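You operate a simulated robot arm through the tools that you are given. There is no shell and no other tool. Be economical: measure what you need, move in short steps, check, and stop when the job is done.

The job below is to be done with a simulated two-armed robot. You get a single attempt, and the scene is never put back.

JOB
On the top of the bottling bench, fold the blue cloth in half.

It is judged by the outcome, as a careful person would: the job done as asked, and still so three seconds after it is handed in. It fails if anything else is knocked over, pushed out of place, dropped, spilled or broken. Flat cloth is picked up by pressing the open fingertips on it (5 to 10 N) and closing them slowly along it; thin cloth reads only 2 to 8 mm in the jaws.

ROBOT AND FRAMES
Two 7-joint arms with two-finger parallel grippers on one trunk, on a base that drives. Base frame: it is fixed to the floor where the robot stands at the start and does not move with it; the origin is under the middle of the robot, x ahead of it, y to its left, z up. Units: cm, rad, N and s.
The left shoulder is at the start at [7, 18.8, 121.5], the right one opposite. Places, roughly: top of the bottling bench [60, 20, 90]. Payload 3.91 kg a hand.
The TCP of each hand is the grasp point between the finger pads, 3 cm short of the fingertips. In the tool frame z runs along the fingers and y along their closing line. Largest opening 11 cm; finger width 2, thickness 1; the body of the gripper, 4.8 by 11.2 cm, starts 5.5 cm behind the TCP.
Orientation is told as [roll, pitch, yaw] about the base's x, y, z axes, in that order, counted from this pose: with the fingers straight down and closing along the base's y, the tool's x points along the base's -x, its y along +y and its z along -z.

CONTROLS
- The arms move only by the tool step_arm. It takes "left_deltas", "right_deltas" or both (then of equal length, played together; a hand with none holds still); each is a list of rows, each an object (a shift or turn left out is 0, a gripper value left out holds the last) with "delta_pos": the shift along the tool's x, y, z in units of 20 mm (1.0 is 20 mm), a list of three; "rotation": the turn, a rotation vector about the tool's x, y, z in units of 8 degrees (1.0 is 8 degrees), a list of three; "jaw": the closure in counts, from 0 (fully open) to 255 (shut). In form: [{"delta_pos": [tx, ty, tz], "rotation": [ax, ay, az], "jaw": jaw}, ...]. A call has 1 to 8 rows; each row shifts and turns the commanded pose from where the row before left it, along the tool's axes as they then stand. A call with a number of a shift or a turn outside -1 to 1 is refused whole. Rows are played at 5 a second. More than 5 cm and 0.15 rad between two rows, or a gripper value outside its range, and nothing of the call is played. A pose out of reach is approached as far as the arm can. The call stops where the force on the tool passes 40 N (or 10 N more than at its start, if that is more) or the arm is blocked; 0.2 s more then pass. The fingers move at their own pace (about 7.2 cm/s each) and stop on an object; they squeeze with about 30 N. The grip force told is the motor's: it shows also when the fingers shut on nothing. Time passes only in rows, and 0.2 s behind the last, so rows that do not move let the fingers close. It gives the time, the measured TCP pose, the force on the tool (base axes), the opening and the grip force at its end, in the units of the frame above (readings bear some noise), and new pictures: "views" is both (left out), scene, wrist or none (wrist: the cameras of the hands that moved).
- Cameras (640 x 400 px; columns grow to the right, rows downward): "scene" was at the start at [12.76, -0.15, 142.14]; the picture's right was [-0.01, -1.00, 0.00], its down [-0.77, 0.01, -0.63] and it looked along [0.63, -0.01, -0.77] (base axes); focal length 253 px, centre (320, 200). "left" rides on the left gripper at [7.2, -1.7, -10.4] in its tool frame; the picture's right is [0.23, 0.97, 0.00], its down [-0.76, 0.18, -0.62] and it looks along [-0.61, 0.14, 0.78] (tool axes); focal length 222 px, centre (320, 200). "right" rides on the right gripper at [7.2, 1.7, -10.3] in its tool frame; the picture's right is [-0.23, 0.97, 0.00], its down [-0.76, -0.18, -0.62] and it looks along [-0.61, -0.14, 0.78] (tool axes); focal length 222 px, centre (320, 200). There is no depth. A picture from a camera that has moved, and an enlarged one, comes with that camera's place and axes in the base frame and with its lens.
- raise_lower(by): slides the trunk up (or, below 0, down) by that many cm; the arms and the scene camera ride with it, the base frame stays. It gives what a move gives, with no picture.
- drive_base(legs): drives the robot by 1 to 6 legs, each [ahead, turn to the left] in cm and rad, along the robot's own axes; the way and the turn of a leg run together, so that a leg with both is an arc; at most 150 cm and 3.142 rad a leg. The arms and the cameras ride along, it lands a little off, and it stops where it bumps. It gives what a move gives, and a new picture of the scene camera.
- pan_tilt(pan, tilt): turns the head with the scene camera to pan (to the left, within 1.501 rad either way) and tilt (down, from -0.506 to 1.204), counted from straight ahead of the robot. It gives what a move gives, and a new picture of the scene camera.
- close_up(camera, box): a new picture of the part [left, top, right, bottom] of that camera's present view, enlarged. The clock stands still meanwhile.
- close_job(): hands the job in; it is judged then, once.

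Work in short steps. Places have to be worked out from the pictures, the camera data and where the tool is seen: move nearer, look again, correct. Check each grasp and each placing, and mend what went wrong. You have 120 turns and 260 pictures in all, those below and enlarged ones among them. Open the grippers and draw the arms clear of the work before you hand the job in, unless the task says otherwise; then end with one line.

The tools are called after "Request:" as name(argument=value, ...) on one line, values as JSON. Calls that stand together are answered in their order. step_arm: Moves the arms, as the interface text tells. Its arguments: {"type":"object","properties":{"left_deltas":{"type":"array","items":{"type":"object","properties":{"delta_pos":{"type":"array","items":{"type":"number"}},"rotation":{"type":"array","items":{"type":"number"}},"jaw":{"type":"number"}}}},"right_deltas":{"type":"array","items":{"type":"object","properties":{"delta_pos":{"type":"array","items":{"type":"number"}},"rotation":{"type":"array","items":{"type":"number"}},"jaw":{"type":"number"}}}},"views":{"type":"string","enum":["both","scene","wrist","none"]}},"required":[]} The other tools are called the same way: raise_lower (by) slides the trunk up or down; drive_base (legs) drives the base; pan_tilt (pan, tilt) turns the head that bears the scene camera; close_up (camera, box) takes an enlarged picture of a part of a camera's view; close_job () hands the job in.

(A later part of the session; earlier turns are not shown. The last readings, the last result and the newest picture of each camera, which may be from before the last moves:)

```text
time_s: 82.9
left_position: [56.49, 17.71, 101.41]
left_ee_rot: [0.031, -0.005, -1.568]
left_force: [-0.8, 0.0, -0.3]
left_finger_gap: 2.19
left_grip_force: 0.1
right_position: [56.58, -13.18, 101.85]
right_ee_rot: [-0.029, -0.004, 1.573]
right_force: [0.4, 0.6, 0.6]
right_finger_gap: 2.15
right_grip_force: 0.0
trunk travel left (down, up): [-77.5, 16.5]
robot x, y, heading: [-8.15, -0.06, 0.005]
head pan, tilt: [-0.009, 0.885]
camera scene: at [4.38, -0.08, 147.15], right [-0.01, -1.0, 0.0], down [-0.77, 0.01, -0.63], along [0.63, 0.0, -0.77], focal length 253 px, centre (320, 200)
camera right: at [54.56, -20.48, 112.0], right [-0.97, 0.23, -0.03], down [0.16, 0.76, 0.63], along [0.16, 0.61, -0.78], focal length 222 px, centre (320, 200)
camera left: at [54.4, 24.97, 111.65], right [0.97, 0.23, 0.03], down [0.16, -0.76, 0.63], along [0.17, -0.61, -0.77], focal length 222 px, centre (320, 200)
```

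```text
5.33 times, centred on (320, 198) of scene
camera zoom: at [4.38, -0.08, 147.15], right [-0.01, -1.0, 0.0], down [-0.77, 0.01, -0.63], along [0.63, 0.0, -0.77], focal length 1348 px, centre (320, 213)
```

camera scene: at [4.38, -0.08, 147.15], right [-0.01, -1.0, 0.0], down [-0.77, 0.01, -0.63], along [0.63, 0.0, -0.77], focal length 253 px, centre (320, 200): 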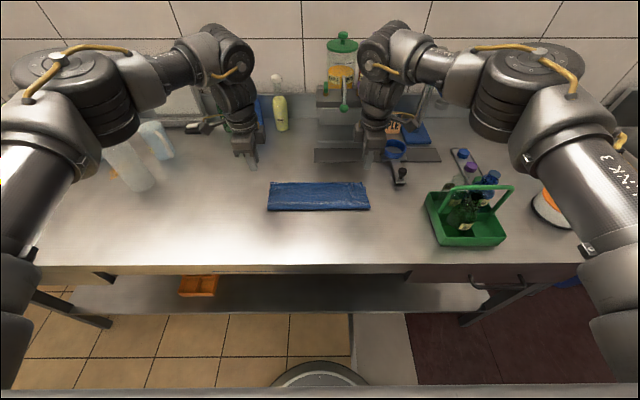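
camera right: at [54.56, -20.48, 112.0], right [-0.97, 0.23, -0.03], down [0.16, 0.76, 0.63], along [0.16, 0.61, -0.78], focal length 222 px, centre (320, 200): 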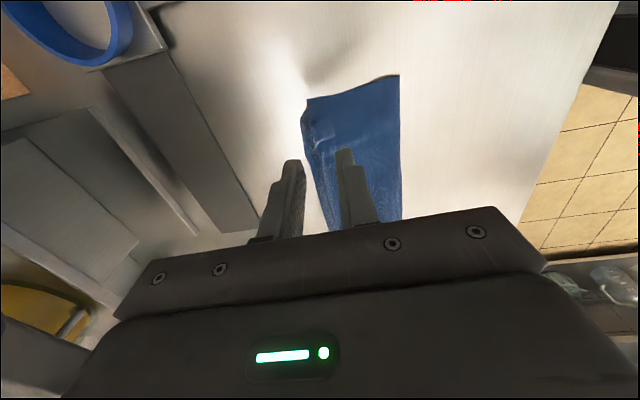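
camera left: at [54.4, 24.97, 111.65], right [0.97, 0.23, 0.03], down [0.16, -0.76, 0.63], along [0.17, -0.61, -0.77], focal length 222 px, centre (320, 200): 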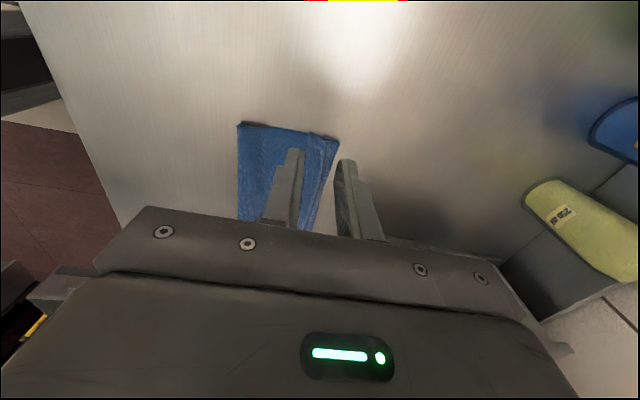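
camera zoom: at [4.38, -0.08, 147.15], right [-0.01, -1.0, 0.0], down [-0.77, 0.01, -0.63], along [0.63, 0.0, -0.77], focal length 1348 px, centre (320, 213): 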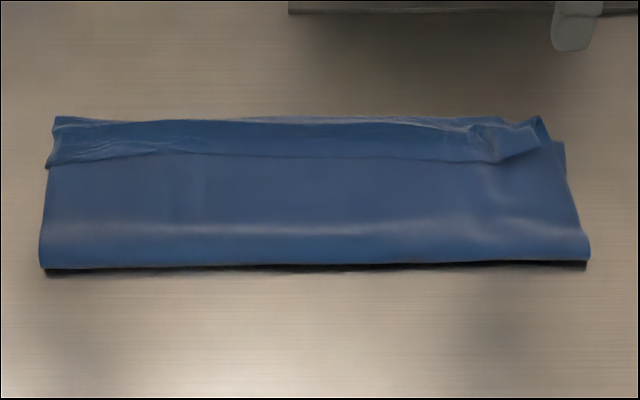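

The flap's free edge is at x≈56.3 and the hinge at ≈59.5. I'll place the jaws (2 cm gap, centred x≈57.3) so the near finger sits right at the free edge.

Request:
step_arm(left_deltas=[{"delta_pos": [-0.7, 0.1, 0.8], "jaw": 208}, {"delta_pos": [-0.7, 0.1, 0.9]}, {"delta_pos": [-0.7, 0.1, 0.9]}, {"delta_pos": [-0.65, 0.1, 0.9]}, {"delta_pos": [0, 0, 0.9]}, {}], right_deltas=[{"delta_pos": [-0.6, -0.1, 0.9], "jaw": 208}, {"delta_pos": [-0.6, -0.1, 0.9]}, {"delta_pos": [-0.5, -0.1, 0.9]}, {"delta_pos": [-0.5, -0.1, 0.9]}, {"delta_pos": [0, 0, 0.9]}, {}], views="wrist")

Request:
close_up(camera="scene", box=[260, 175, 380, 220])

```text
time_s: 84.3
left_position: [57.87, 12.01, 92.73]
left_ee_rot: [0.032, -0.005, -1.568]
left_force: [0.2, -0.4, -0.2]
left_finger_gap: 2.01
left_grip_force: 0.1
right_position: [57.82, -8.93, 92.48]
right_ee_rot: [-0.027, -0.003, 1.575]
right_force: [0.4, 0.6, -0.4]
right_finger_gap: 1.99
right_grip_force: 0.1
trunk travel left (down, up): [-77.5, 16.5]
robot x, y, heading: [-8.5, 0.04, -0.002]
head pan, tilt: [-0.009, 0.885]
camera right: at [55.71, -16.19, 102.74], right [-0.97, 0.22, -0.03], down [0.16, 0.76, 0.63], along [0.16, 0.61, -0.78], focal length 222 px, centre (320, 200)
camera left: at [55.76, 19.26, 103.0], right [0.97, 0.23, 0.03], down [0.16, -0.76, 0.63], along [0.17, -0.61, -0.77], focal length 222 px, centre (320, 200)
```

right: 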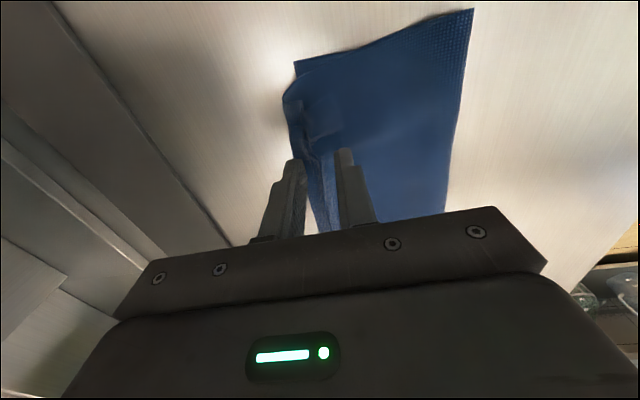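
left: 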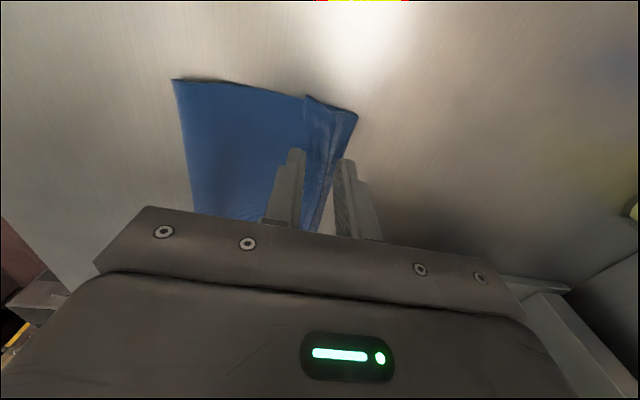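

```text
5.33 times, centred on (320, 198) of scene
camera zoom: at [4.49, -0.12, 147.14], right [-0.01, -1.0, 0.0], down [-0.77, 0.01, -0.63], along [0.63, 0.0, -0.77], focal length 1348 px, centre (320, 213)
```

zoom: 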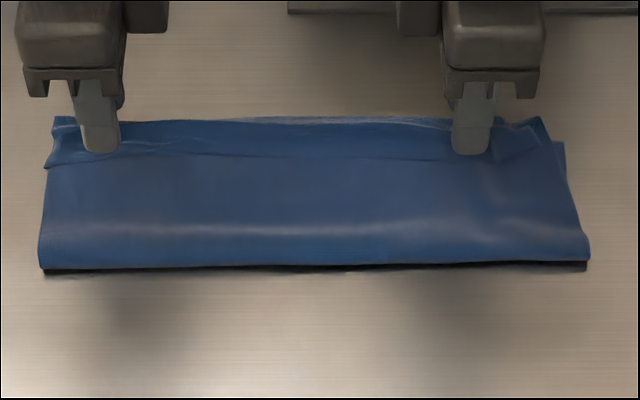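

The jaws sit about 0.7 cm too far forward. I'll shift back and lower towards contact.

Request:
step_arm(left_deltas=[{"delta_pos": [0, -0.35, 0.2]}, {"delta_pos": [0, 0, 0.3]}, {"delta_pos": [0, 0, 0.15]}, {}], right_deltas=[{"delta_pos": [0, 0.45, 0.2]}, {"delta_pos": [0, 0, 0.2]}, {"delta_pos": [0, 0, 0.15]}, {}], views="wrist")

Request:
close_up(camera="scene", box=[260, 175, 380, 220])

```text
time_s: 85.3
left_position: [56.98, 11.95, 91.38]
left_ee_rot: [0.031, -0.005, -1.567]
left_force: [0.0, -0.1, 0.0]
left_finger_gap: 2.03
left_grip_force: 0.0
right_position: [57.06, -8.96, 91.37]
right_ee_rot: [-0.026, -0.003, 1.572]
right_force: [-0.9, 0.3, 0.2]
right_finger_gap: 2.04
right_grip_force: 0.1
trunk travel left (down, up): [-77.5, 16.5]
robot x, y, heading: [-8.44, -0.17, 0.002]
head pan, tilt: [-0.009, 0.885]
camera right: at [54.9, -16.19, 101.62], right [-0.97, 0.23, -0.03], down [0.16, 0.76, 0.63], along [0.16, 0.61, -0.78], focal length 222 px, centre (320, 200)
camera left: at [54.93, 19.24, 101.66], right [0.97, 0.23, 0.03], down [0.16, -0.76, 0.63], along [0.17, -0.61, -0.77], focal length 222 px, centre (320, 200)
```

right: 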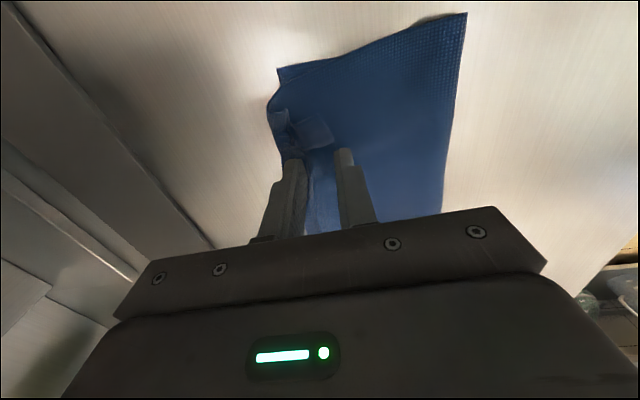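
left: 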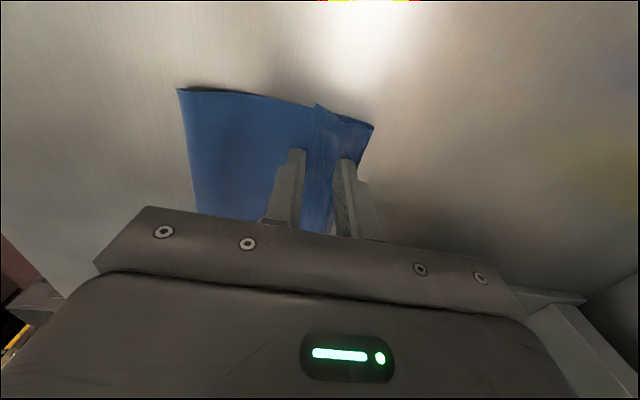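

```text
5.33 times, centred on (320, 198) of scene
camera zoom: at [4.51, -0.13, 147.14], right [-0.01, -1.0, 0.0], down [-0.77, 0.01, -0.63], along [0.63, 0.0, -0.77], focal length 1348 px, centre (320, 213)
```

zoom: 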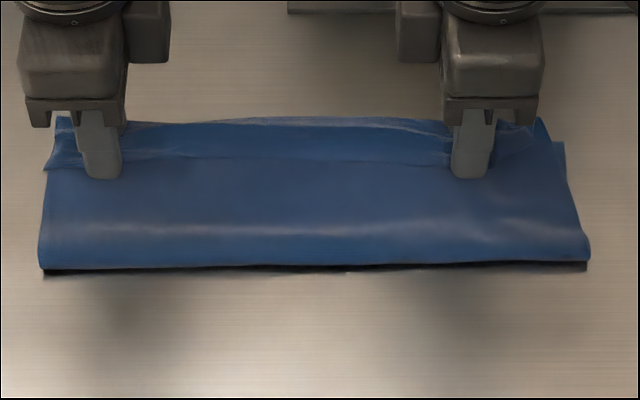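

The near fingers sit just behind the free edge. A light touch, then a slow close.

Request:
step_arm(left_deltas=[{"delta_pos": [0, 0, 0.07]}, {}], right_deltas=[{"delta_pos": [0, 0, 0.07]}, {}], views="none")

Request:
step_arm(left_deltas=[{"delta_pos": [0, 0, 0.03]}, {}], right_deltas=[{"delta_pos": [0, 0, 0.03]}, {}], views="none")

```text
time_s: 85.9
left_position: [56.91, 12.0, 91.22]
left_ee_rot: [0.03, -0.004, -1.569]
left_force: [-0.6, 0.3, 1.6]
left_finger_gap: 2.02
left_grip_force: 0.1
right_position: [56.88, -8.91, 91.12]
right_ee_rot: [-0.028, -0.003, 1.572]
right_force: [0.6, -0.4, 4.4]
right_finger_gap: 1.98
right_grip_force: 0.1
trunk travel left (down, up): [-77.5, 16.5]
robot x, y, heading: [-8.16, -0.04, 0.002]
head pan, tilt: [-0.009, 0.885]
```

```text
time_s: 86.5
left_position: [56.86, 11.99, 91.19]
left_ee_rot: [0.032, -0.006, -1.568]
left_force: [-0.1, 0.4, 0.1]
left_finger_gap: 2.02
left_grip_force: 0.1
right_position: [56.98, -8.87, 91.25]
right_ee_rot: [-0.028, -0.003, 1.573]
right_force: [1.8, -2.3, 10.2]
right_finger_gap: 1.96
right_grip_force: 0.1
trunk travel left (down, up): [-77.5, 16.5]
robot x, y, heading: [-8.14, -0.07, 0.001]
head pan, tilt: [-0.009, 0.885]
```

Request:
step_arm(left_deltas=[{"delta_pos": [0, 0, 0.05]}, {}, {"jaw": 216}, {"jaw": 224}, {"jaw": 232}, {"jaw": 240}, {"jaw": 248}, {"jaw": 255}], right_deltas=[{"delta_pos": [0, 0, -0.02]}, {}, {"jaw": 216}, {"jaw": 224}, {"jaw": 232}, {"jaw": 240}, {"jaw": 248}, {"jaw": 255}], views="none")

Request:
step_arm(left_deltas=[{}, {}, {"delta_pos": [0, 0, -0.5]}, {"delta_pos": [0, 0, -0.8]}, {}], right_deltas=[{}, {}, {"delta_pos": [0, 0, -0.5]}, {"delta_pos": [0, 0, -0.8]}, {}], views="wrist")

Request:
close_up(camera="scene", box=[260, 175, 380, 220])

```text
time_s: 88.3
left_position: [56.87, 12.01, 91.3]
left_ee_rot: [0.033, -0.005, -1.566]
left_force: [-3.2, 0.3, 12.4]
left_finger_gap: 0.19
left_grip_force: 30.5
right_position: [56.94, -8.78, 91.3]
right_ee_rot: [-0.027, -0.004, 1.572]
right_force: [0.8, -0.2, 0.5]
right_finger_gap: 0.14
right_grip_force: 29.7
trunk travel left (down, up): [-77.5, 16.5]
robot x, y, heading: [-8.02, 0.1, 0.002]
head pan, tilt: [-0.009, 0.885]
```

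```text
time_s: 89.5
left_position: [57.25, 12.2, 93.53]
left_ee_rot: [0.029, -0.004, -1.568]
left_force: [0.0, 0.1, -0.8]
left_finger_gap: 0.17
left_grip_force: 30.5
right_position: [57.07, -8.88, 93.85]
right_ee_rot: [-0.026, -0.003, 1.572]
right_force: [0.6, 1.0, 0.1]
right_finger_gap: 0.19
right_grip_force: 30.0
trunk travel left (down, up): [-77.5, 16.5]
robot x, y, heading: [-7.97, 0.03, -0.001]
head pan, tilt: [-0.009, 0.885]
camera right: at [55.03, -16.11, 104.11], right [-0.97, 0.23, -0.02], down [0.16, 0.76, 0.63], along [0.16, 0.61, -0.78], focal length 222 px, centre (320, 200)
camera left: at [55.12, 19.41, 103.84], right [0.97, 0.23, 0.03], down [0.16, -0.76, 0.63], along [0.17, -0.61, -0.77], focal length 222 px, centre (320, 200)
```

right: 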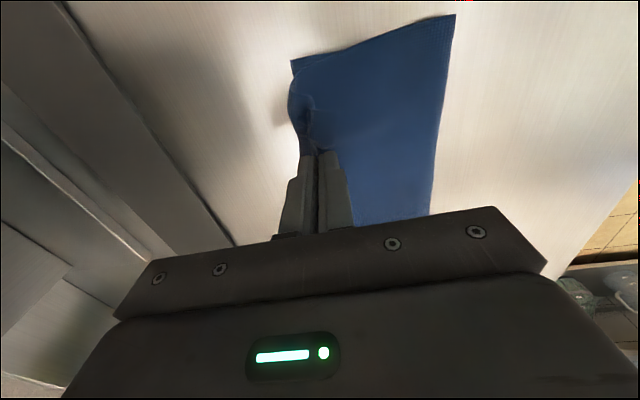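
left: 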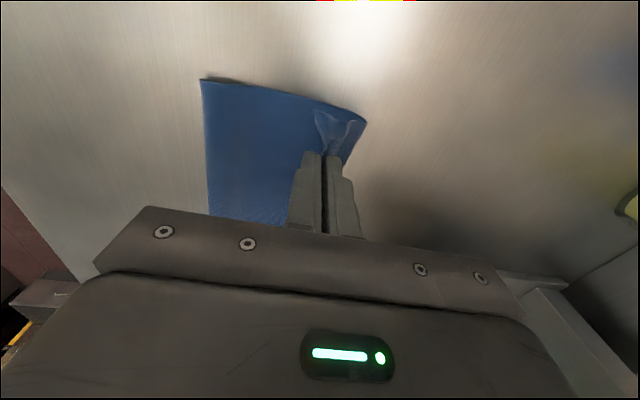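

```text
5.33 times, centred on (320, 198) of scene
camera zoom: at [4.61, -0.09, 147.12], right [-0.01, -1.0, 0.0], down [-0.77, 0.01, -0.63], along [0.63, 0.0, -0.77], focal length 1348 px, centre (320, 213)
```

zoom: 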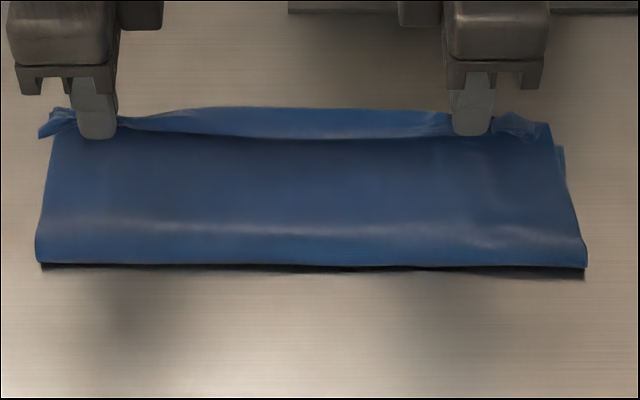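

Now both jaws hold the free edge itself (single layer, almost no strip). I'll bring the edge back toward me low so the bottom layer re-lies to mid-cloth, then swing it over in a lower arc.

Request:
step_arm(left_deltas=[{"delta_pos": [0, -0.3, -0.8]}, {"delta_pos": [0, -0.8, -0.8]}, {"delta_pos": [0, -0.9, 0]}, {"delta_pos": [0, -0.9, 0]}, {"delta_pos": [0, -0.6, 0]}, {}], right_deltas=[{"delta_pos": [0, 0.3, -0.8]}, {"delta_pos": [0, 0.8, -0.8]}, {"delta_pos": [0, 0.9, 0]}, {"delta_pos": [0, 0.9, 0]}, {"delta_pos": [0, 0.6, 0]}, {}], views="none")

Request:
drive_base(legs=[[-7, 0]])

Request:
step_arm(left_deltas=[{"delta_pos": [0, -0.8, 0]}, {"delta_pos": [0, -0.8, 0.2]}, {"delta_pos": [0, -0.6, 0.3]}, {}], right_deltas=[{"delta_pos": [0, 0.8, 0]}, {"delta_pos": [0, 0.8, 0.2]}, {"delta_pos": [0, 0.6, 0.3]}, {}], views="scene")

Request:
close_up(camera="scene", box=[240, 150, 390, 245])

```text
time_s: 90.9
left_position: [49.83, 12.04, 96.6]
left_ee_rot: [0.03, -0.005, -1.569]
left_force: [0.1, 0.3, 0.0]
left_finger_gap: 0.19
left_grip_force: 30.3
right_position: [49.94, -8.94, 96.85]
right_ee_rot: [-0.027, -0.004, 1.574]
right_force: [-0.5, 0.9, 0.2]
right_finger_gap: 0.16
right_grip_force: 29.9
trunk travel left (down, up): [-77.5, 16.5]
robot x, y, heading: [-8.11, 0.26, 0.001]
head pan, tilt: [-0.009, 0.885]
```

```text
time_s: 91.9
left_position: [43.41, 12.13, 96.36]
left_ee_rot: [0.021, -0.003, -1.568]
left_force: [0.1, 0.3, 0.8]
left_finger_gap: 0.17
left_grip_force: 29.9
right_position: [43.48, -8.86, 96.59]
right_ee_rot: [-0.018, -0.004, 1.571]
right_force: [0.1, -0.1, -0.7]
right_finger_gap: 0.17
right_grip_force: 30.4
trunk travel left (down, up): [-77.5, 16.5]
robot x, y, heading: [-15.52, 0.3, 0.002]
head pan, tilt: [-0.009, 0.885]
camera scene: at [-1.24, -0.12, 147.11], right [-0.01, -1.0, 0.0], down [-0.78, 0.01, -0.63], along [0.63, 0.0, -0.78], focal length 253 px, centre (320, 200)
```

scene: 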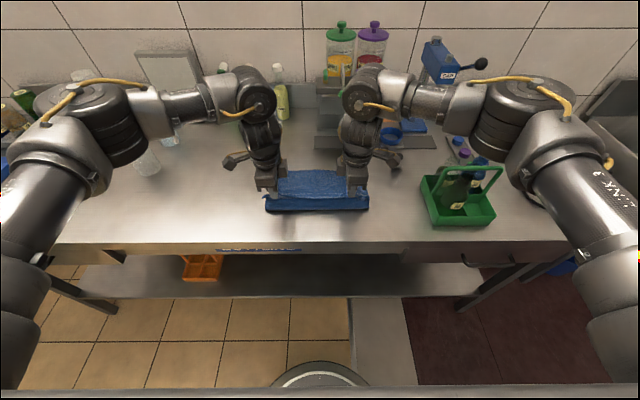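

```text
time_s: 92.9
left_position: [38.1, 12.31, 95.67]
left_ee_rot: [0.032, -0.002, -1.567]
left_force: [0.6, -1.2, -0.4]
left_finger_gap: 0.16
left_grip_force: 29.4
right_position: [38.4, -8.93, 95.76]
right_ee_rot: [-0.027, -0.003, 1.572]
right_force: [-0.3, 0.1, -0.4]
right_finger_gap: 0.17
right_grip_force: 30.0
trunk travel left (down, up): [-77.5, 16.5]
robot x, y, heading: [-15.3, 0.22, 0.002]
head pan, tilt: [-0.009, 0.885]
camera scene: at [-2.47, -0.14, 147.13], right [-0.01, -1.0, 0.0], down [-0.77, 0.01, -0.63], along [0.63, 0.0, -0.77], focal length 253 px, centre (320, 200)
```

scene: 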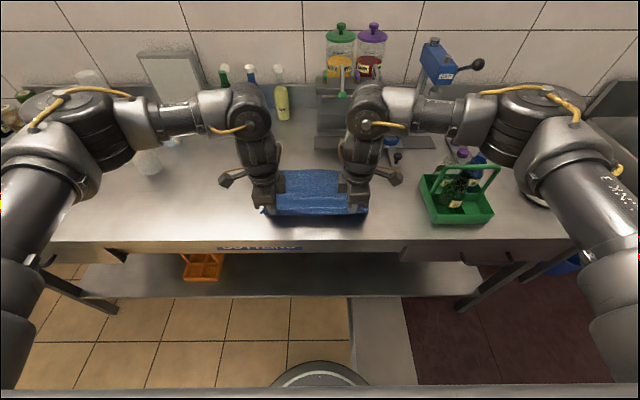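

```text
4.21 times, centred on (315, 198) of scene
camera zoom: at [-2.47, -0.14, 147.13], right [-0.01, -1.0, 0.0], down [-0.77, 0.01, -0.63], along [0.63, 0.0, -0.77], focal length 1064 px, centre (341, 210)
```

zoom: 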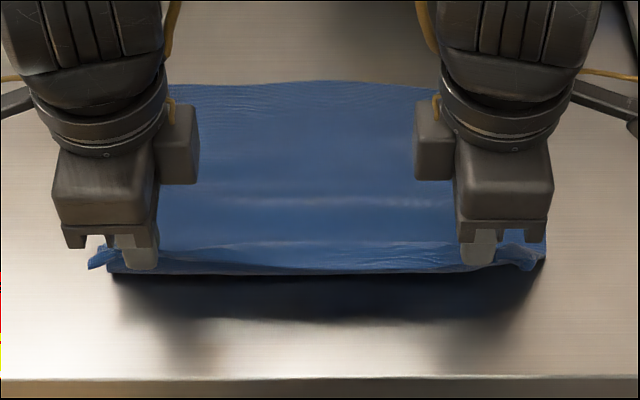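

The cloth is open again, held by its very edge. Now the low arc forward, with the drive in the middle.

Request:
step_arm(left_deltas=[{"delta_pos": [0.05, 0.8, -0.45]}, {"delta_pos": [0.05, 0.8, -0.4]}, {"delta_pos": [0, 0.8, -0.3]}, {"delta_pos": [0, 0.8, -0.2]}, {"delta_pos": [0, 0.8, -0.1]}, {"delta_pos": [0, 0.4, 0]}], right_deltas=[{"delta_pos": [0.05, -0.8, -0.45]}, {"delta_pos": [0.05, -0.8, -0.4]}, {"delta_pos": [0.05, -0.8, -0.3]}, {"delta_pos": [0, -0.8, -0.2]}, {"delta_pos": [0, -0.8, -0.1]}, {"delta_pos": [0, -0.4, 0]}], views="none")

Request:
drive_base(legs=[[7, 0]])

Request:
close_up(camera="scene", box=[240, 150, 390, 245])

```text
time_s: 94.3
left_position: [46.87, 12.25, 98.58]
left_ee_rot: [0.033, -0.003, -1.568]
left_force: [-1.0, -0.8, -0.7]
left_finger_gap: 0.17
left_grip_force: 30.2
right_position: [46.87, -9.15, 99.15]
right_ee_rot: [-0.028, -0.003, 1.573]
right_force: [-0.2, 0.2, -0.3]
right_finger_gap: 0.17
right_grip_force: 29.8
trunk travel left (down, up): [-77.5, 16.5]
robot x, y, heading: [-15.01, 0.02, 0.004]
head pan, tilt: [-0.009, 0.885]
```

```text
time_s: 95.9
left_position: [53.27, 12.18, 99.28]
left_ee_rot: [0.046, -0.006, -1.565]
left_force: [0.3, -0.7, 0.5]
left_finger_gap: 0.17
left_grip_force: 30.0
right_position: [53.32, -9.12, 99.63]
right_ee_rot: [-0.041, -0.004, 1.571]
right_force: [-0.5, 0.0, -0.9]
right_finger_gap: 0.19
right_grip_force: 30.1
trunk travel left (down, up): [-77.5, 16.5]
robot x, y, heading: [-8.17, -0.22, 0.001]
head pan, tilt: [-0.009, 0.885]
stopped in leg 1: the robot was blocked; the commanded pose is now the measured one
camera scene: at [5.89, -0.11, 147.1], right [-0.01, -1.0, 0.0], down [-0.78, 0.01, -0.63], along [0.63, 0.0, -0.78], focal length 253 px, centre (320, 200)
```

scene: 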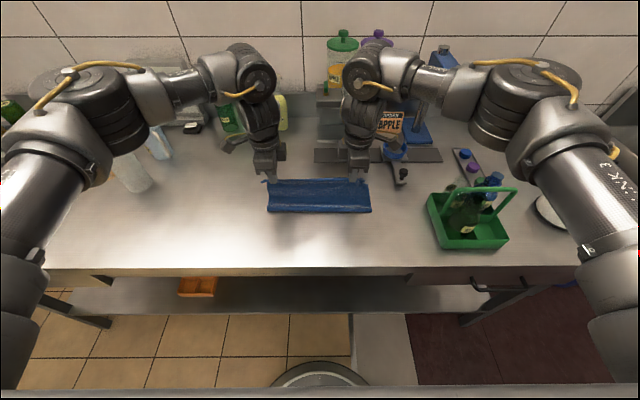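

```text
4.21 times, centred on (315, 198) of scene
camera zoom: at [5.89, -0.11, 147.1], right [-0.01, -1.0, 0.0], down [-0.78, 0.01, -0.63], along [0.63, 0.0, -0.78], focal length 1064 px, centre (341, 210)
```

zoom: 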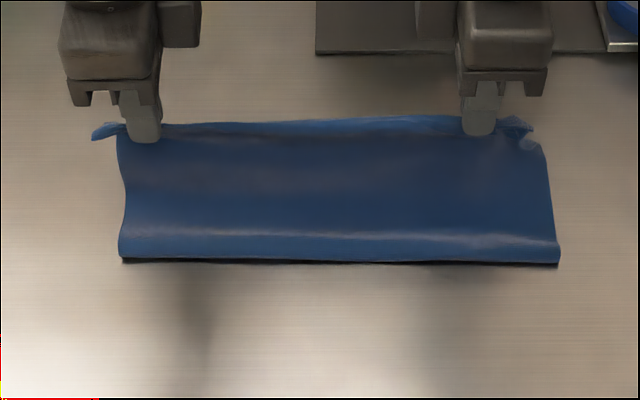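

Both still hold. I'll lay the edge down near the far edge at x≈59.5.

Request:
step_arm(left_deltas=[{"delta_pos": [0, 0.7, 0.35]}, {"delta_pos": [0, 0.6, 0.5]}, {"delta_pos": [0, 0.55, 0.65]}, {"delta_pos": [0, 0.5, 0.75]}, {"delta_pos": [0, 0.45, 0.7]}, {"delta_pos": [0, 0.35, 0.6]}, {}], right_deltas=[{"delta_pos": [0, -0.7, 0.35]}, {"delta_pos": [0, -0.6, 0.55]}, {"delta_pos": [0, -0.55, 0.7]}, {"delta_pos": [0, -0.5, 0.8]}, {"delta_pos": [0, -0.4, 0.75]}, {"delta_pos": [0, -0.25, 0.6]}, {}], views="wrist")

Request:
close_up(camera="scene", box=[250, 160, 390, 225])

```text
time_s: 97.5
left_position: [59.19, 12.31, 92.85]
left_ee_rot: [0.051, -0.004, -1.565]
left_force: [-0.4, -0.8, 0.7]
left_finger_gap: 0.19
left_grip_force: 30.1
right_position: [58.96, -9.18, 92.91]
right_ee_rot: [-0.051, -0.005, 1.571]
right_force: [0.8, 0.3, -0.6]
right_finger_gap: 0.19
right_grip_force: 30.0
trunk travel left (down, up): [-77.5, 16.5]
robot x, y, heading: [-8.12, -0.13, 0.004]
head pan, tilt: [-0.009, 0.885]
camera right: at [56.64, -16.4, 103.02], right [-0.97, 0.23, -0.05], down [0.15, 0.76, 0.64], along [0.18, 0.61, -0.77], focal length 222 px, centre (320, 200)
camera left: at [56.83, 19.59, 103.02], right [0.97, 0.23, 0.05], down [0.15, -0.76, 0.64], along [0.19, -0.61, -0.77], focal length 222 px, centre (320, 200)
```

right: 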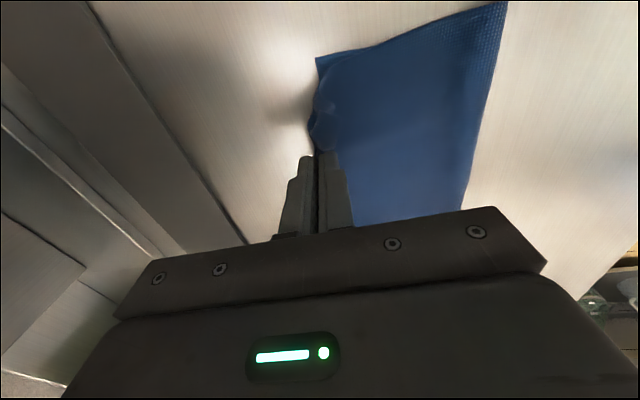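
left: 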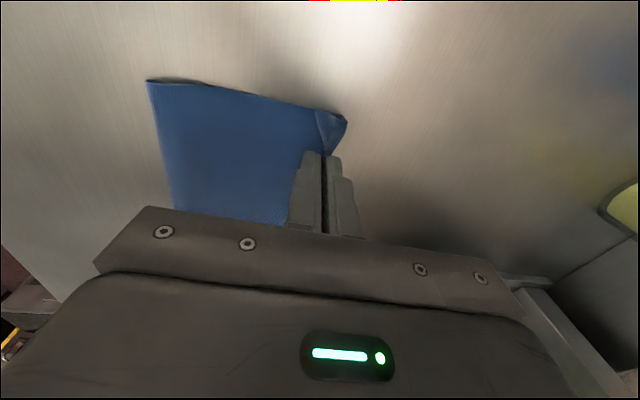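

```text
4.57 times, centred on (320, 192) of scene
camera zoom: at [4.51, -0.13, 147.14], right [-0.01, -1.0, 0.0], down [-0.77, 0.01, -0.63], along [0.63, 0.0, -0.77], focal length 1155 px, centre (320, 234)
```

zoom: 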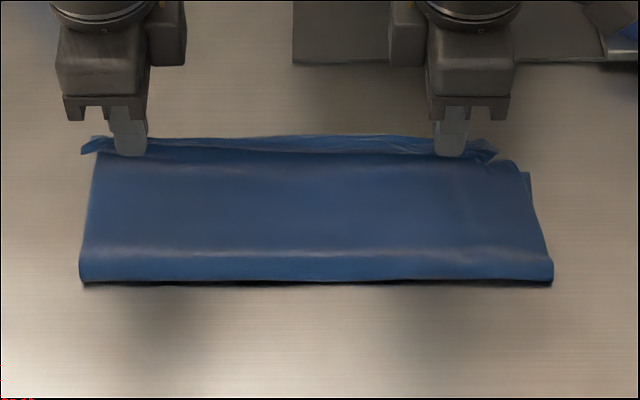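

The fold line sits at x≈48.6 and I want ≈47.3, because the arc was too high. I'll swing back once more and return with a much lower path (fingertips about 3.5 cm up), so the bottom layer stays down.

Request:
step_arm(left_deltas=[{"delta_pos": [0, -0.5, -0.6]}, {"delta_pos": [0, -0.9, -0.5]}, {"delta_pos": [0, -0.9, 0]}, {"delta_pos": [0, -0.9, 0]}, {"delta_pos": [0, -0.9, 0]}, {"delta_pos": [0, -0.5, 0]}], right_deltas=[{"delta_pos": [0, 0.5, -0.6]}, {"delta_pos": [0, 0.9, -0.5]}, {"delta_pos": [0, 0.9, 0]}, {"delta_pos": [0, 0.9, 0]}, {"delta_pos": [0, 0.9, 0]}, {"delta_pos": [0, 0.4, 0]}], views="none")

Request:
drive_base(legs=[[-7, 0]])

Request:
step_arm(left_deltas=[{"delta_pos": [0, -0.9, 0.1]}, {"delta_pos": [0, -0.9, 0.1]}, {"delta_pos": [0, -0.6, 0.1]}, {}], right_deltas=[{"delta_pos": [0, 0.9, 0.1]}, {"delta_pos": [0, 0.9, 0.1]}, {"delta_pos": [0, 0.6, 0.1]}, {}], views="none")

```text
time_s: 98.9
left_position: [49.88, 12.16, 94.47]
left_ee_rot: [0.053, -0.006, -1.563]
left_force: [-0.2, -1.3, -0.1]
left_finger_gap: 0.2
left_grip_force: 29.6
right_position: [49.83, -9.13, 94.81]
right_ee_rot: [-0.05, -0.004, 1.571]
right_force: [0.2, 0.6, 0.0]
right_finger_gap: 0.19
right_grip_force: 30.3
trunk travel left (down, up): [-77.5, 16.5]
robot x, y, heading: [-8.33, 0.23, -0.002]
head pan, tilt: [-0.009, 0.885]
```

```text
time_s: 99.9
left_position: [43.56, 12.1, 94.02]
left_ee_rot: [0.045, -0.005, -1.567]
left_force: [0.0, 0.0, 0.6]
left_finger_gap: 0.17
left_grip_force: 29.8
right_position: [43.35, -9.17, 94.36]
right_ee_rot: [-0.04, -0.005, 1.568]
right_force: [-0.6, -0.1, 0.9]
right_finger_gap: 0.15
right_grip_force: 29.8
trunk travel left (down, up): [-77.5, 16.5]
robot x, y, heading: [-15.31, -0.04, -0.0]
head pan, tilt: [-0.009, 0.885]
camera scene: at [-1.26, -0.12, 147.11], right [-0.01, -1.0, 0.0], down [-0.78, 0.01, -0.63], along [0.63, -0.01, -0.78], focal length 253 px, centre (320, 200)
```

scene: 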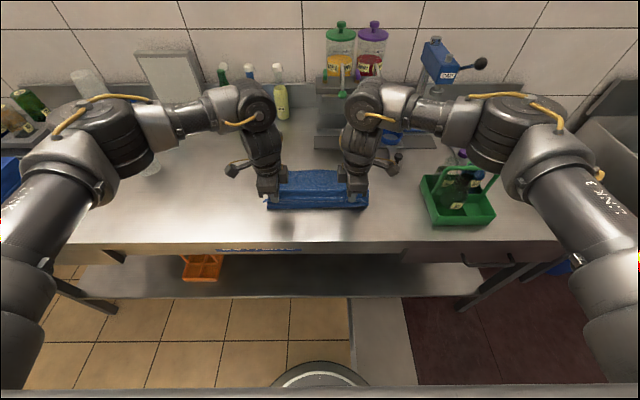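

```text
time_s: 100.9
left_position: [37.97, 12.14, 93.6]
left_ee_rot: [0.053, -0.005, -1.565]
left_force: [0.5, -1.4, 0.2]
left_finger_gap: 0.15
left_grip_force: 30.0
right_position: [37.9, -9.43, 94.07]
right_ee_rot: [-0.053, -0.006, 1.569]
right_force: [-0.3, 1.6, 0.1]
right_finger_gap: 0.2
right_grip_force: 29.6
trunk travel left (down, up): [-77.5, 16.5]
robot x, y, heading: [-15.22, -0.01, 0.003]
head pan, tilt: [-0.009, 0.885]
```

Now forward, staying low.

Request:
step_arm(left_deltas=[{"delta_pos": [0, 0.8, -0.2]}, {"delta_pos": [0, 0.8, -0.2]}, {"delta_pos": [0, 0.8, -0.1]}, {"delta_pos": [0, 0.8, 0]}, {"delta_pos": [0, 0.8, 0]}, {"delta_pos": [0, 0.7, 0]}], right_deltas=[{"delta_pos": [0, -0.8, -0.1]}, {"delta_pos": [0, -0.8, -0.1]}, {"delta_pos": [0, -0.8, -0.05]}, {"delta_pos": [0, -0.8, 0]}, {"delta_pos": [0, -0.8, 0]}, {"delta_pos": [0, -0.7, 0]}], views="none")

Request:
drive_base(legs=[[7, 0]])

Request:
close_up(camera="scene", box=[250, 160, 390, 225])

```text
time_s: 102.3
left_position: [47.3, 12.11, 94.98]
left_ee_rot: [0.054, -0.008, -1.563]
left_force: [-0.1, -0.7, 0.1]
left_finger_gap: 0.18
left_grip_force: 29.8
right_position: [47.09, -9.37, 94.98]
right_ee_rot: [-0.053, -0.006, 1.568]
right_force: [-0.6, 1.6, 0.4]
right_finger_gap: 0.18
right_grip_force: 30.7
trunk travel left (down, up): [-77.5, 16.5]
robot x, y, heading: [-15.3, 0.34, 0.0]
head pan, tilt: [-0.009, 0.885]
```

```text
time_s: 103.3
left_position: [53.98, 12.26, 95.44]
left_ee_rot: [0.064, -0.007, -1.564]
left_force: [1.3, -1.7, -1.0]
left_finger_gap: 0.18
left_grip_force: 29.8
right_position: [53.82, -9.48, 95.35]
right_ee_rot: [-0.062, -0.006, 1.569]
right_force: [0.9, 2.3, -0.9]
right_finger_gap: 0.16
right_grip_force: 30.1
trunk travel left (down, up): [-77.5, 16.5]
robot x, y, heading: [-8.54, -0.22, 0.001]
head pan, tilt: [-0.009, 0.885]
camera scene: at [5.59, -0.12, 147.11], right [-0.01, -1.0, 0.0], down [-0.78, 0.01, -0.63], along [0.63, 0.0, -0.78], focal length 253 px, centre (320, 200)
```

scene: 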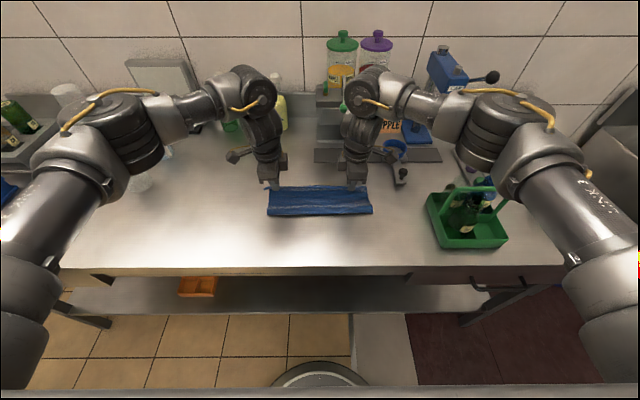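

```text
4.57 times, centred on (320, 192) of scene
camera zoom: at [5.59, -0.12, 147.11], right [-0.01, -1.0, 0.0], down [-0.78, 0.01, -0.63], along [0.63, 0.0, -0.78], focal length 1155 px, centre (320, 234)
```

zoom: 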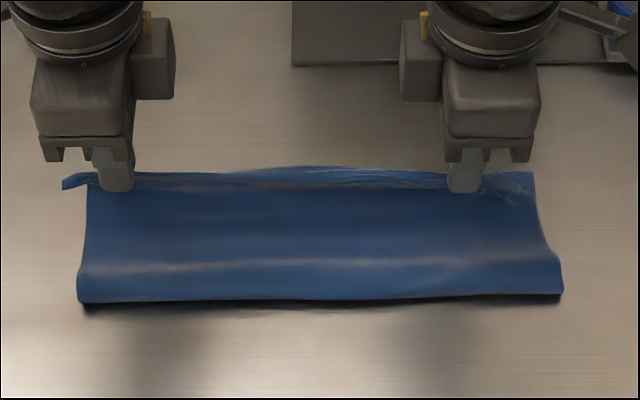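

The fold line is now at x≈47.5. I'll continue to the far edge and lower.

Request:
step_arm(left_deltas=[{"delta_pos": [0, 0.7, 0.1]}, {"delta_pos": [0, 0.7, 0.2]}, {"delta_pos": [0, 0.6, 0.3]}, {"delta_pos": [0, 0.5, 0.4]}, {"delta_pos": [0, 0.4, 0.5]}, {"delta_pos": [0, 0, 0.2]}, {}], right_deltas=[{"delta_pos": [0, -0.7, 0.1]}, {"delta_pos": [0, -0.7, 0.2]}, {"delta_pos": [0, -0.6, 0.3]}, {"delta_pos": [0, -0.5, 0.4]}, {"delta_pos": [0, -0.3, 0.5]}, {"delta_pos": [0, 0, 0.2]}, {}], views="wrist")

Request:
close_up(camera="scene", box=[250, 160, 390, 225])

```text
time_s: 104.9
left_position: [59.36, 12.27, 92.84]
left_ee_rot: [0.071, -0.007, -1.566]
left_force: [0.9, -2.8, 0.7]
left_finger_gap: 0.18
left_grip_force: 30.3
right_position: [58.97, -9.39, 92.75]
right_ee_rot: [-0.068, -0.006, 1.569]
right_force: [1.1, 3.2, 0.5]
right_finger_gap: 0.18
right_grip_force: 29.8
trunk travel left (down, up): [-77.5, 16.5]
robot x, y, heading: [-8.3, -0.02, -0.002]
head pan, tilt: [-0.009, 0.885]
camera right: at [56.42, -16.66, 102.85], right [-0.97, 0.23, -0.06], down [0.14, 0.76, 0.64], along [0.2, 0.61, -0.77], focal length 222 px, centre (320, 200)
camera left: at [56.87, 19.56, 102.83], right [0.97, 0.23, 0.07], down [0.14, -0.76, 0.64], along [0.2, -0.61, -0.77], focal length 222 px, centre (320, 200)
```

right: 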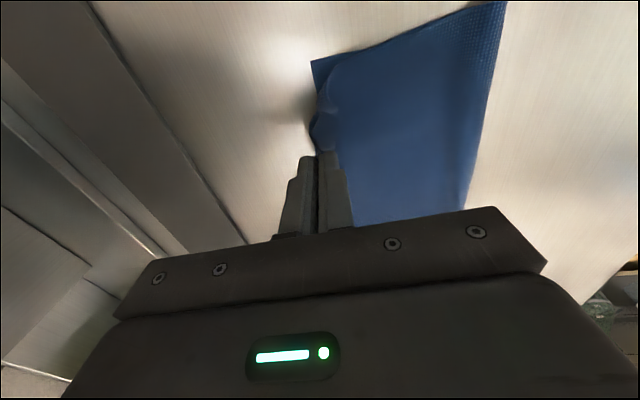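
left: 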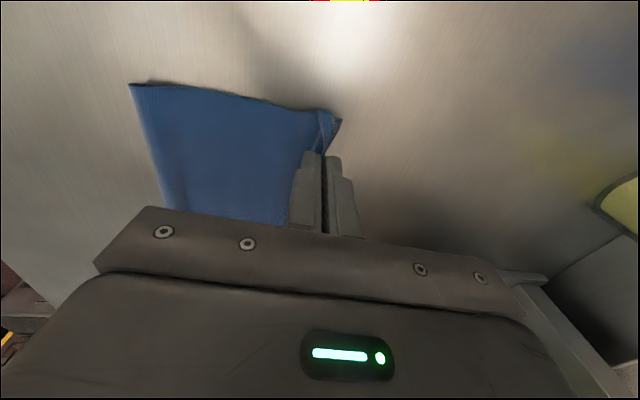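

```text
4.57 times, centred on (320, 192) of scene
camera zoom: at [4.65, -0.11, 147.13], right [-0.01, -1.0, 0.0], down [-0.77, 0.01, -0.63], along [0.63, 0.0, -0.77], focal length 1155 px, centre (320, 234)
```

zoom: 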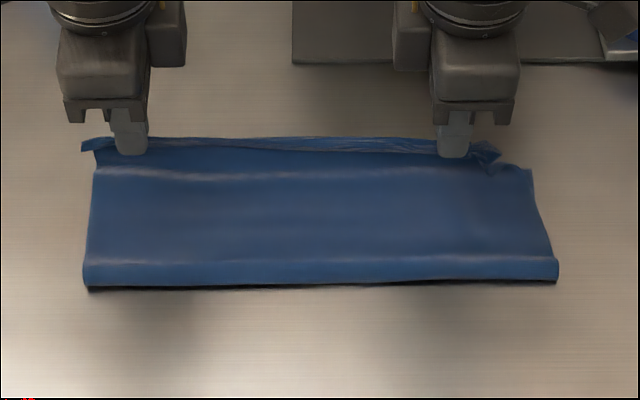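

The edge is up in the jaws with little slack. I'll move 1 cm further so the sheet leans forward, then open the jaws and lift so the edge falls outward.

Request:
step_arm(left_deltas=[{"delta_pos": [-0.1, 0.3, 0.1]}, {"delta_pos": [0, 0.3, 0.1]}, {}, {"jaw": 225}, {"jaw": 205}, {}, {"delta_pos": [0, 0, -0.6]}, {"delta_pos": [0, 0, -1]}], right_deltas=[{"delta_pos": [-0.1, -0.3, 0.1]}, {"delta_pos": [0, -0.3, 0.1]}, {}, {"jaw": 225}, {"jaw": 205}, {}, {"delta_pos": [0, 0, -0.6]}, {"delta_pos": [0, 0, -1]}], views="none")

Request:
step_arm(left_deltas=[{"delta_pos": [0, 0, -1]}, {"delta_pos": [0.6, 0, -1]}, {"delta_pos": [1, -0.4, -1]}, {"delta_pos": [1, -0.4, -0.5]}], right_deltas=[{"delta_pos": [0, 0, -1]}, {"delta_pos": [0.5, 0, -1]}, {"delta_pos": [0.7, 0.4, -1]}, {"delta_pos": [0.7, 0.4, -0.5]}], views="none")

Request:
close_up(camera="scene", box=[250, 160, 390, 225])

Request:
close_up(camera="left", box=[180, 90, 360, 240])

Request:
close_up(camera="right", box=[270, 60, 450, 220])

```text
time_s: 106.7
left_position: [60.28, 12.02, 95.98]
left_ee_rot: [0.071, -0.008, -1.566]
left_force: [1.0, 0.1, -0.1]
left_finger_gap: 2.14
left_grip_force: 0.2
right_position: [59.98, -9.07, 95.6]
right_ee_rot: [-0.069, -0.007, 1.572]
right_force: [-0.8, 0.8, -0.5]
right_finger_gap: 2.14
right_grip_force: 0.1
trunk travel left (down, up): [-77.5, 16.5]
robot x, y, heading: [-7.95, -0.02, 0.003]
head pan, tilt: [-0.009, 0.885]
```

```text
time_s: 107.7
left_position: [58.36, 17.22, 102.73]
left_ee_rot: [0.072, -0.006, -1.565]
left_force: [0.5, 0.7, 0.2]
left_finger_gap: 2.19
left_grip_force: 0.1
right_position: [60.8, -12.35, 102.41]
right_ee_rot: [-0.068, -0.007, 1.57]
right_force: [0.2, -0.2, -0.5]
right_finger_gap: 2.16
right_grip_force: 0.0
right hand out of reach, approached as far as the arm can: row 3, 4
trunk travel left (down, up): [-77.5, 16.5]
robot x, y, heading: [-8.24, -0.17, -0.003]
head pan, tilt: [-0.009, 0.885]
```

```text
4.57 times, centred on (320, 192) of scene
camera zoom: at [4.47, -0.08, 147.14], right [-0.01, -1.0, 0.0], down [-0.77, 0.01, -0.63], along [0.63, -0.01, -0.77], focal length 1155 px, centre (320, 234)
```

zoom: 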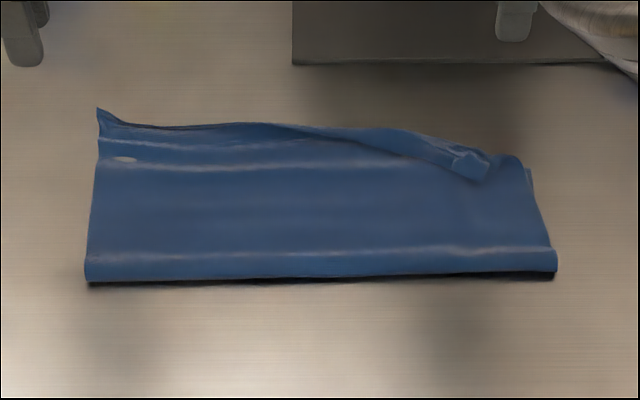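

```text
2.67 times, centred on (270, 165) of left
camera zoom: at [55.76, 24.52, 112.85], right [0.97, 0.23, 0.07], down [0.14, -0.76, 0.64], along [0.2, -0.61, -0.77], focal length 592 px, centre (453, 293)
```

zoom: 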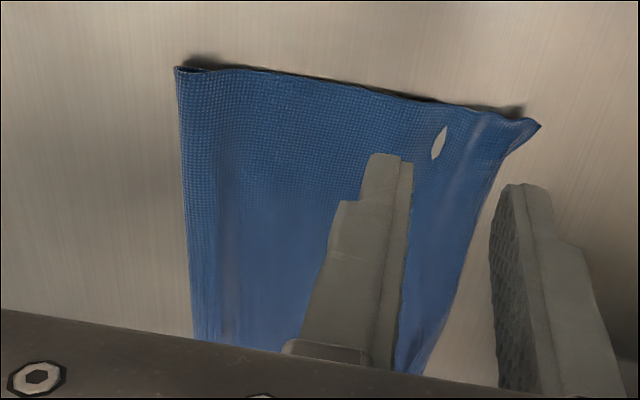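

```text
2.50 times, centred on (360, 140) of right
camera zoom: at [58.35, -19.6, 112.4], right [-0.97, 0.23, -0.06], down [0.14, 0.76, 0.64], along [0.2, 0.61, -0.77], focal length 555 px, centre (220, 350)
```

zoom: 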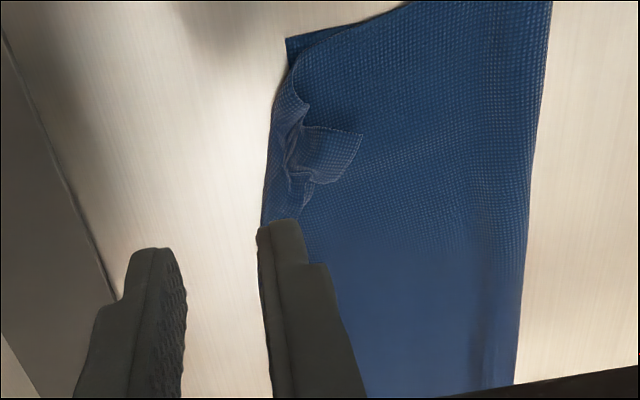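

The left side now lies open properly. Only the right corner is still turned back at around (57.3, -11). I'll pick that corner up with the right hand.

Request:
step_arm(right_deltas=[{"delta_pos": [-0.2, 0.4, 0.8], "jaw": 205}, {"delta_pos": [-0.2, 0.45, 0.9]}, {"delta_pos": [-0.2, 0.45, 0.9]}, {"delta_pos": [-0.1, 0.45, 0.9]}, {"delta_pos": [0, 0, 0.9]}, {}], views="wrist")

Request:
close_up(camera="scene", box=[310, 165, 390, 215])

```text
time_s: 109.1
left_position: [58.38, 17.21, 102.59]
left_ee_rot: [0.07, -0.007, -1.564]
left_force: [0.2, -0.5, -0.1]
left_finger_gap: 2.15
left_grip_force: 0.0
right_position: [59.83, -10.65, 94.09]
right_ee_rot: [-0.068, -0.009, 1.568]
right_force: [-0.7, -0.4, -0.7]
right_finger_gap: 2.15
right_grip_force: 0.1
right hand out of reach, approached as far as the arm can: row 1, 2, 3, 4
trunk travel left (down, up): [-77.5, 16.5]
robot x, y, heading: [-7.97, 0.01, 0.003]
head pan, tilt: [-0.009, 0.885]
camera right: at [57.3, -17.9, 104.14], right [-0.97, 0.23, -0.07], down [0.13, 0.76, 0.64], along [0.2, 0.61, -0.77], focal length 222 px, centre (320, 200)
```

right: 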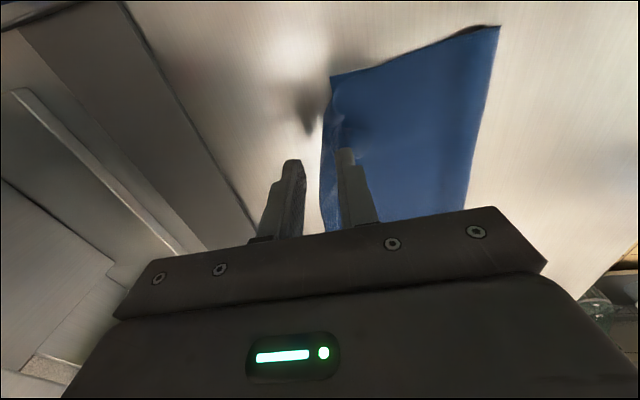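

```text
8.00 times, centred on (350, 190) of scene
camera zoom: at [4.53, -0.14, 147.14], right [-0.01, -1.0, 0.0], down [-0.77, 0.01, -0.63], along [0.63, 0.0, -0.77], focal length 2021 px, centre (80, 280)
```

zoom: 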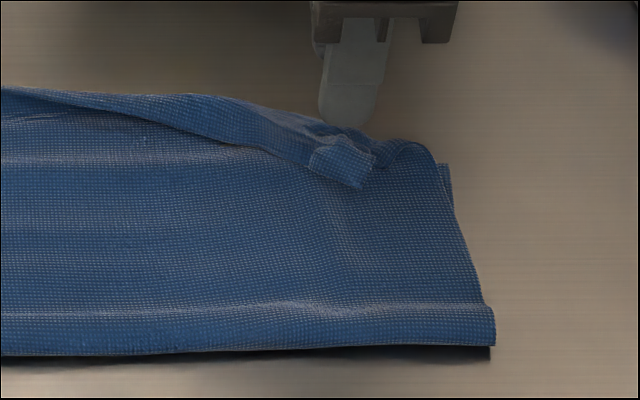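

The loose corner tab is at about (57.9, -10.3). Shifting over it and lowering.

Request:
step_arm(right_deltas=[{"delta_pos": [-0.17, 0.5, 0]}, {"delta_pos": [0, 0.45, 0.3]}, {"delta_pos": [0, 0, 0.4]}, {"delta_pos": [0, 0, 0.4]}, {"delta_pos": [0, 0, 0.2]}, {}], views="wrist")

Request:
close_up(camera="scene", box=[310, 165, 390, 215])

```text
time_s: 110.5
left_position: [58.44, 17.36, 102.74]
left_ee_rot: [0.074, -0.007, -1.563]
left_force: [0.4, 0.0, 0.5]
left_finger_gap: 2.16
left_grip_force: 0.0
right_position: [58.31, -10.39, 91.26]
right_ee_rot: [-0.071, -0.006, 1.57]
right_force: [0.2, -0.2, 9.3]
right_finger_gap: 2.12
right_grip_force: 0.0
trunk travel left (down, up): [-77.5, 16.5]
robot x, y, heading: [-8.03, -0.36, -0.003]
head pan, tilt: [-0.009, 0.885]
camera right: at [55.67, -17.53, 101.42], right [-0.97, 0.23, -0.07], down [0.13, 0.76, 0.64], along [0.2, 0.61, -0.77], focal length 222 px, centre (320, 200)
```

right: 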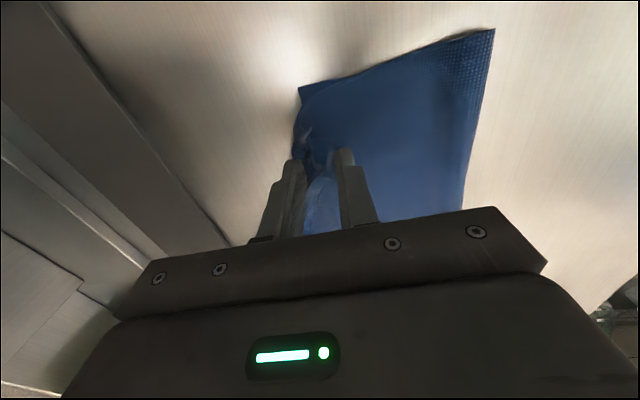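

```text
8.00 times, centred on (350, 190) of scene
camera zoom: at [4.45, -0.11, 147.16], right [-0.01, -1.0, 0.0], down [-0.77, 0.01, -0.63], along [0.63, 0.0, -0.77], focal length 2021 px, centre (80, 280)
```

zoom: 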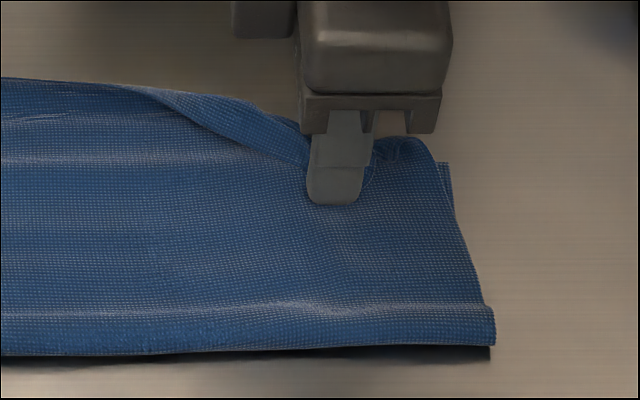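

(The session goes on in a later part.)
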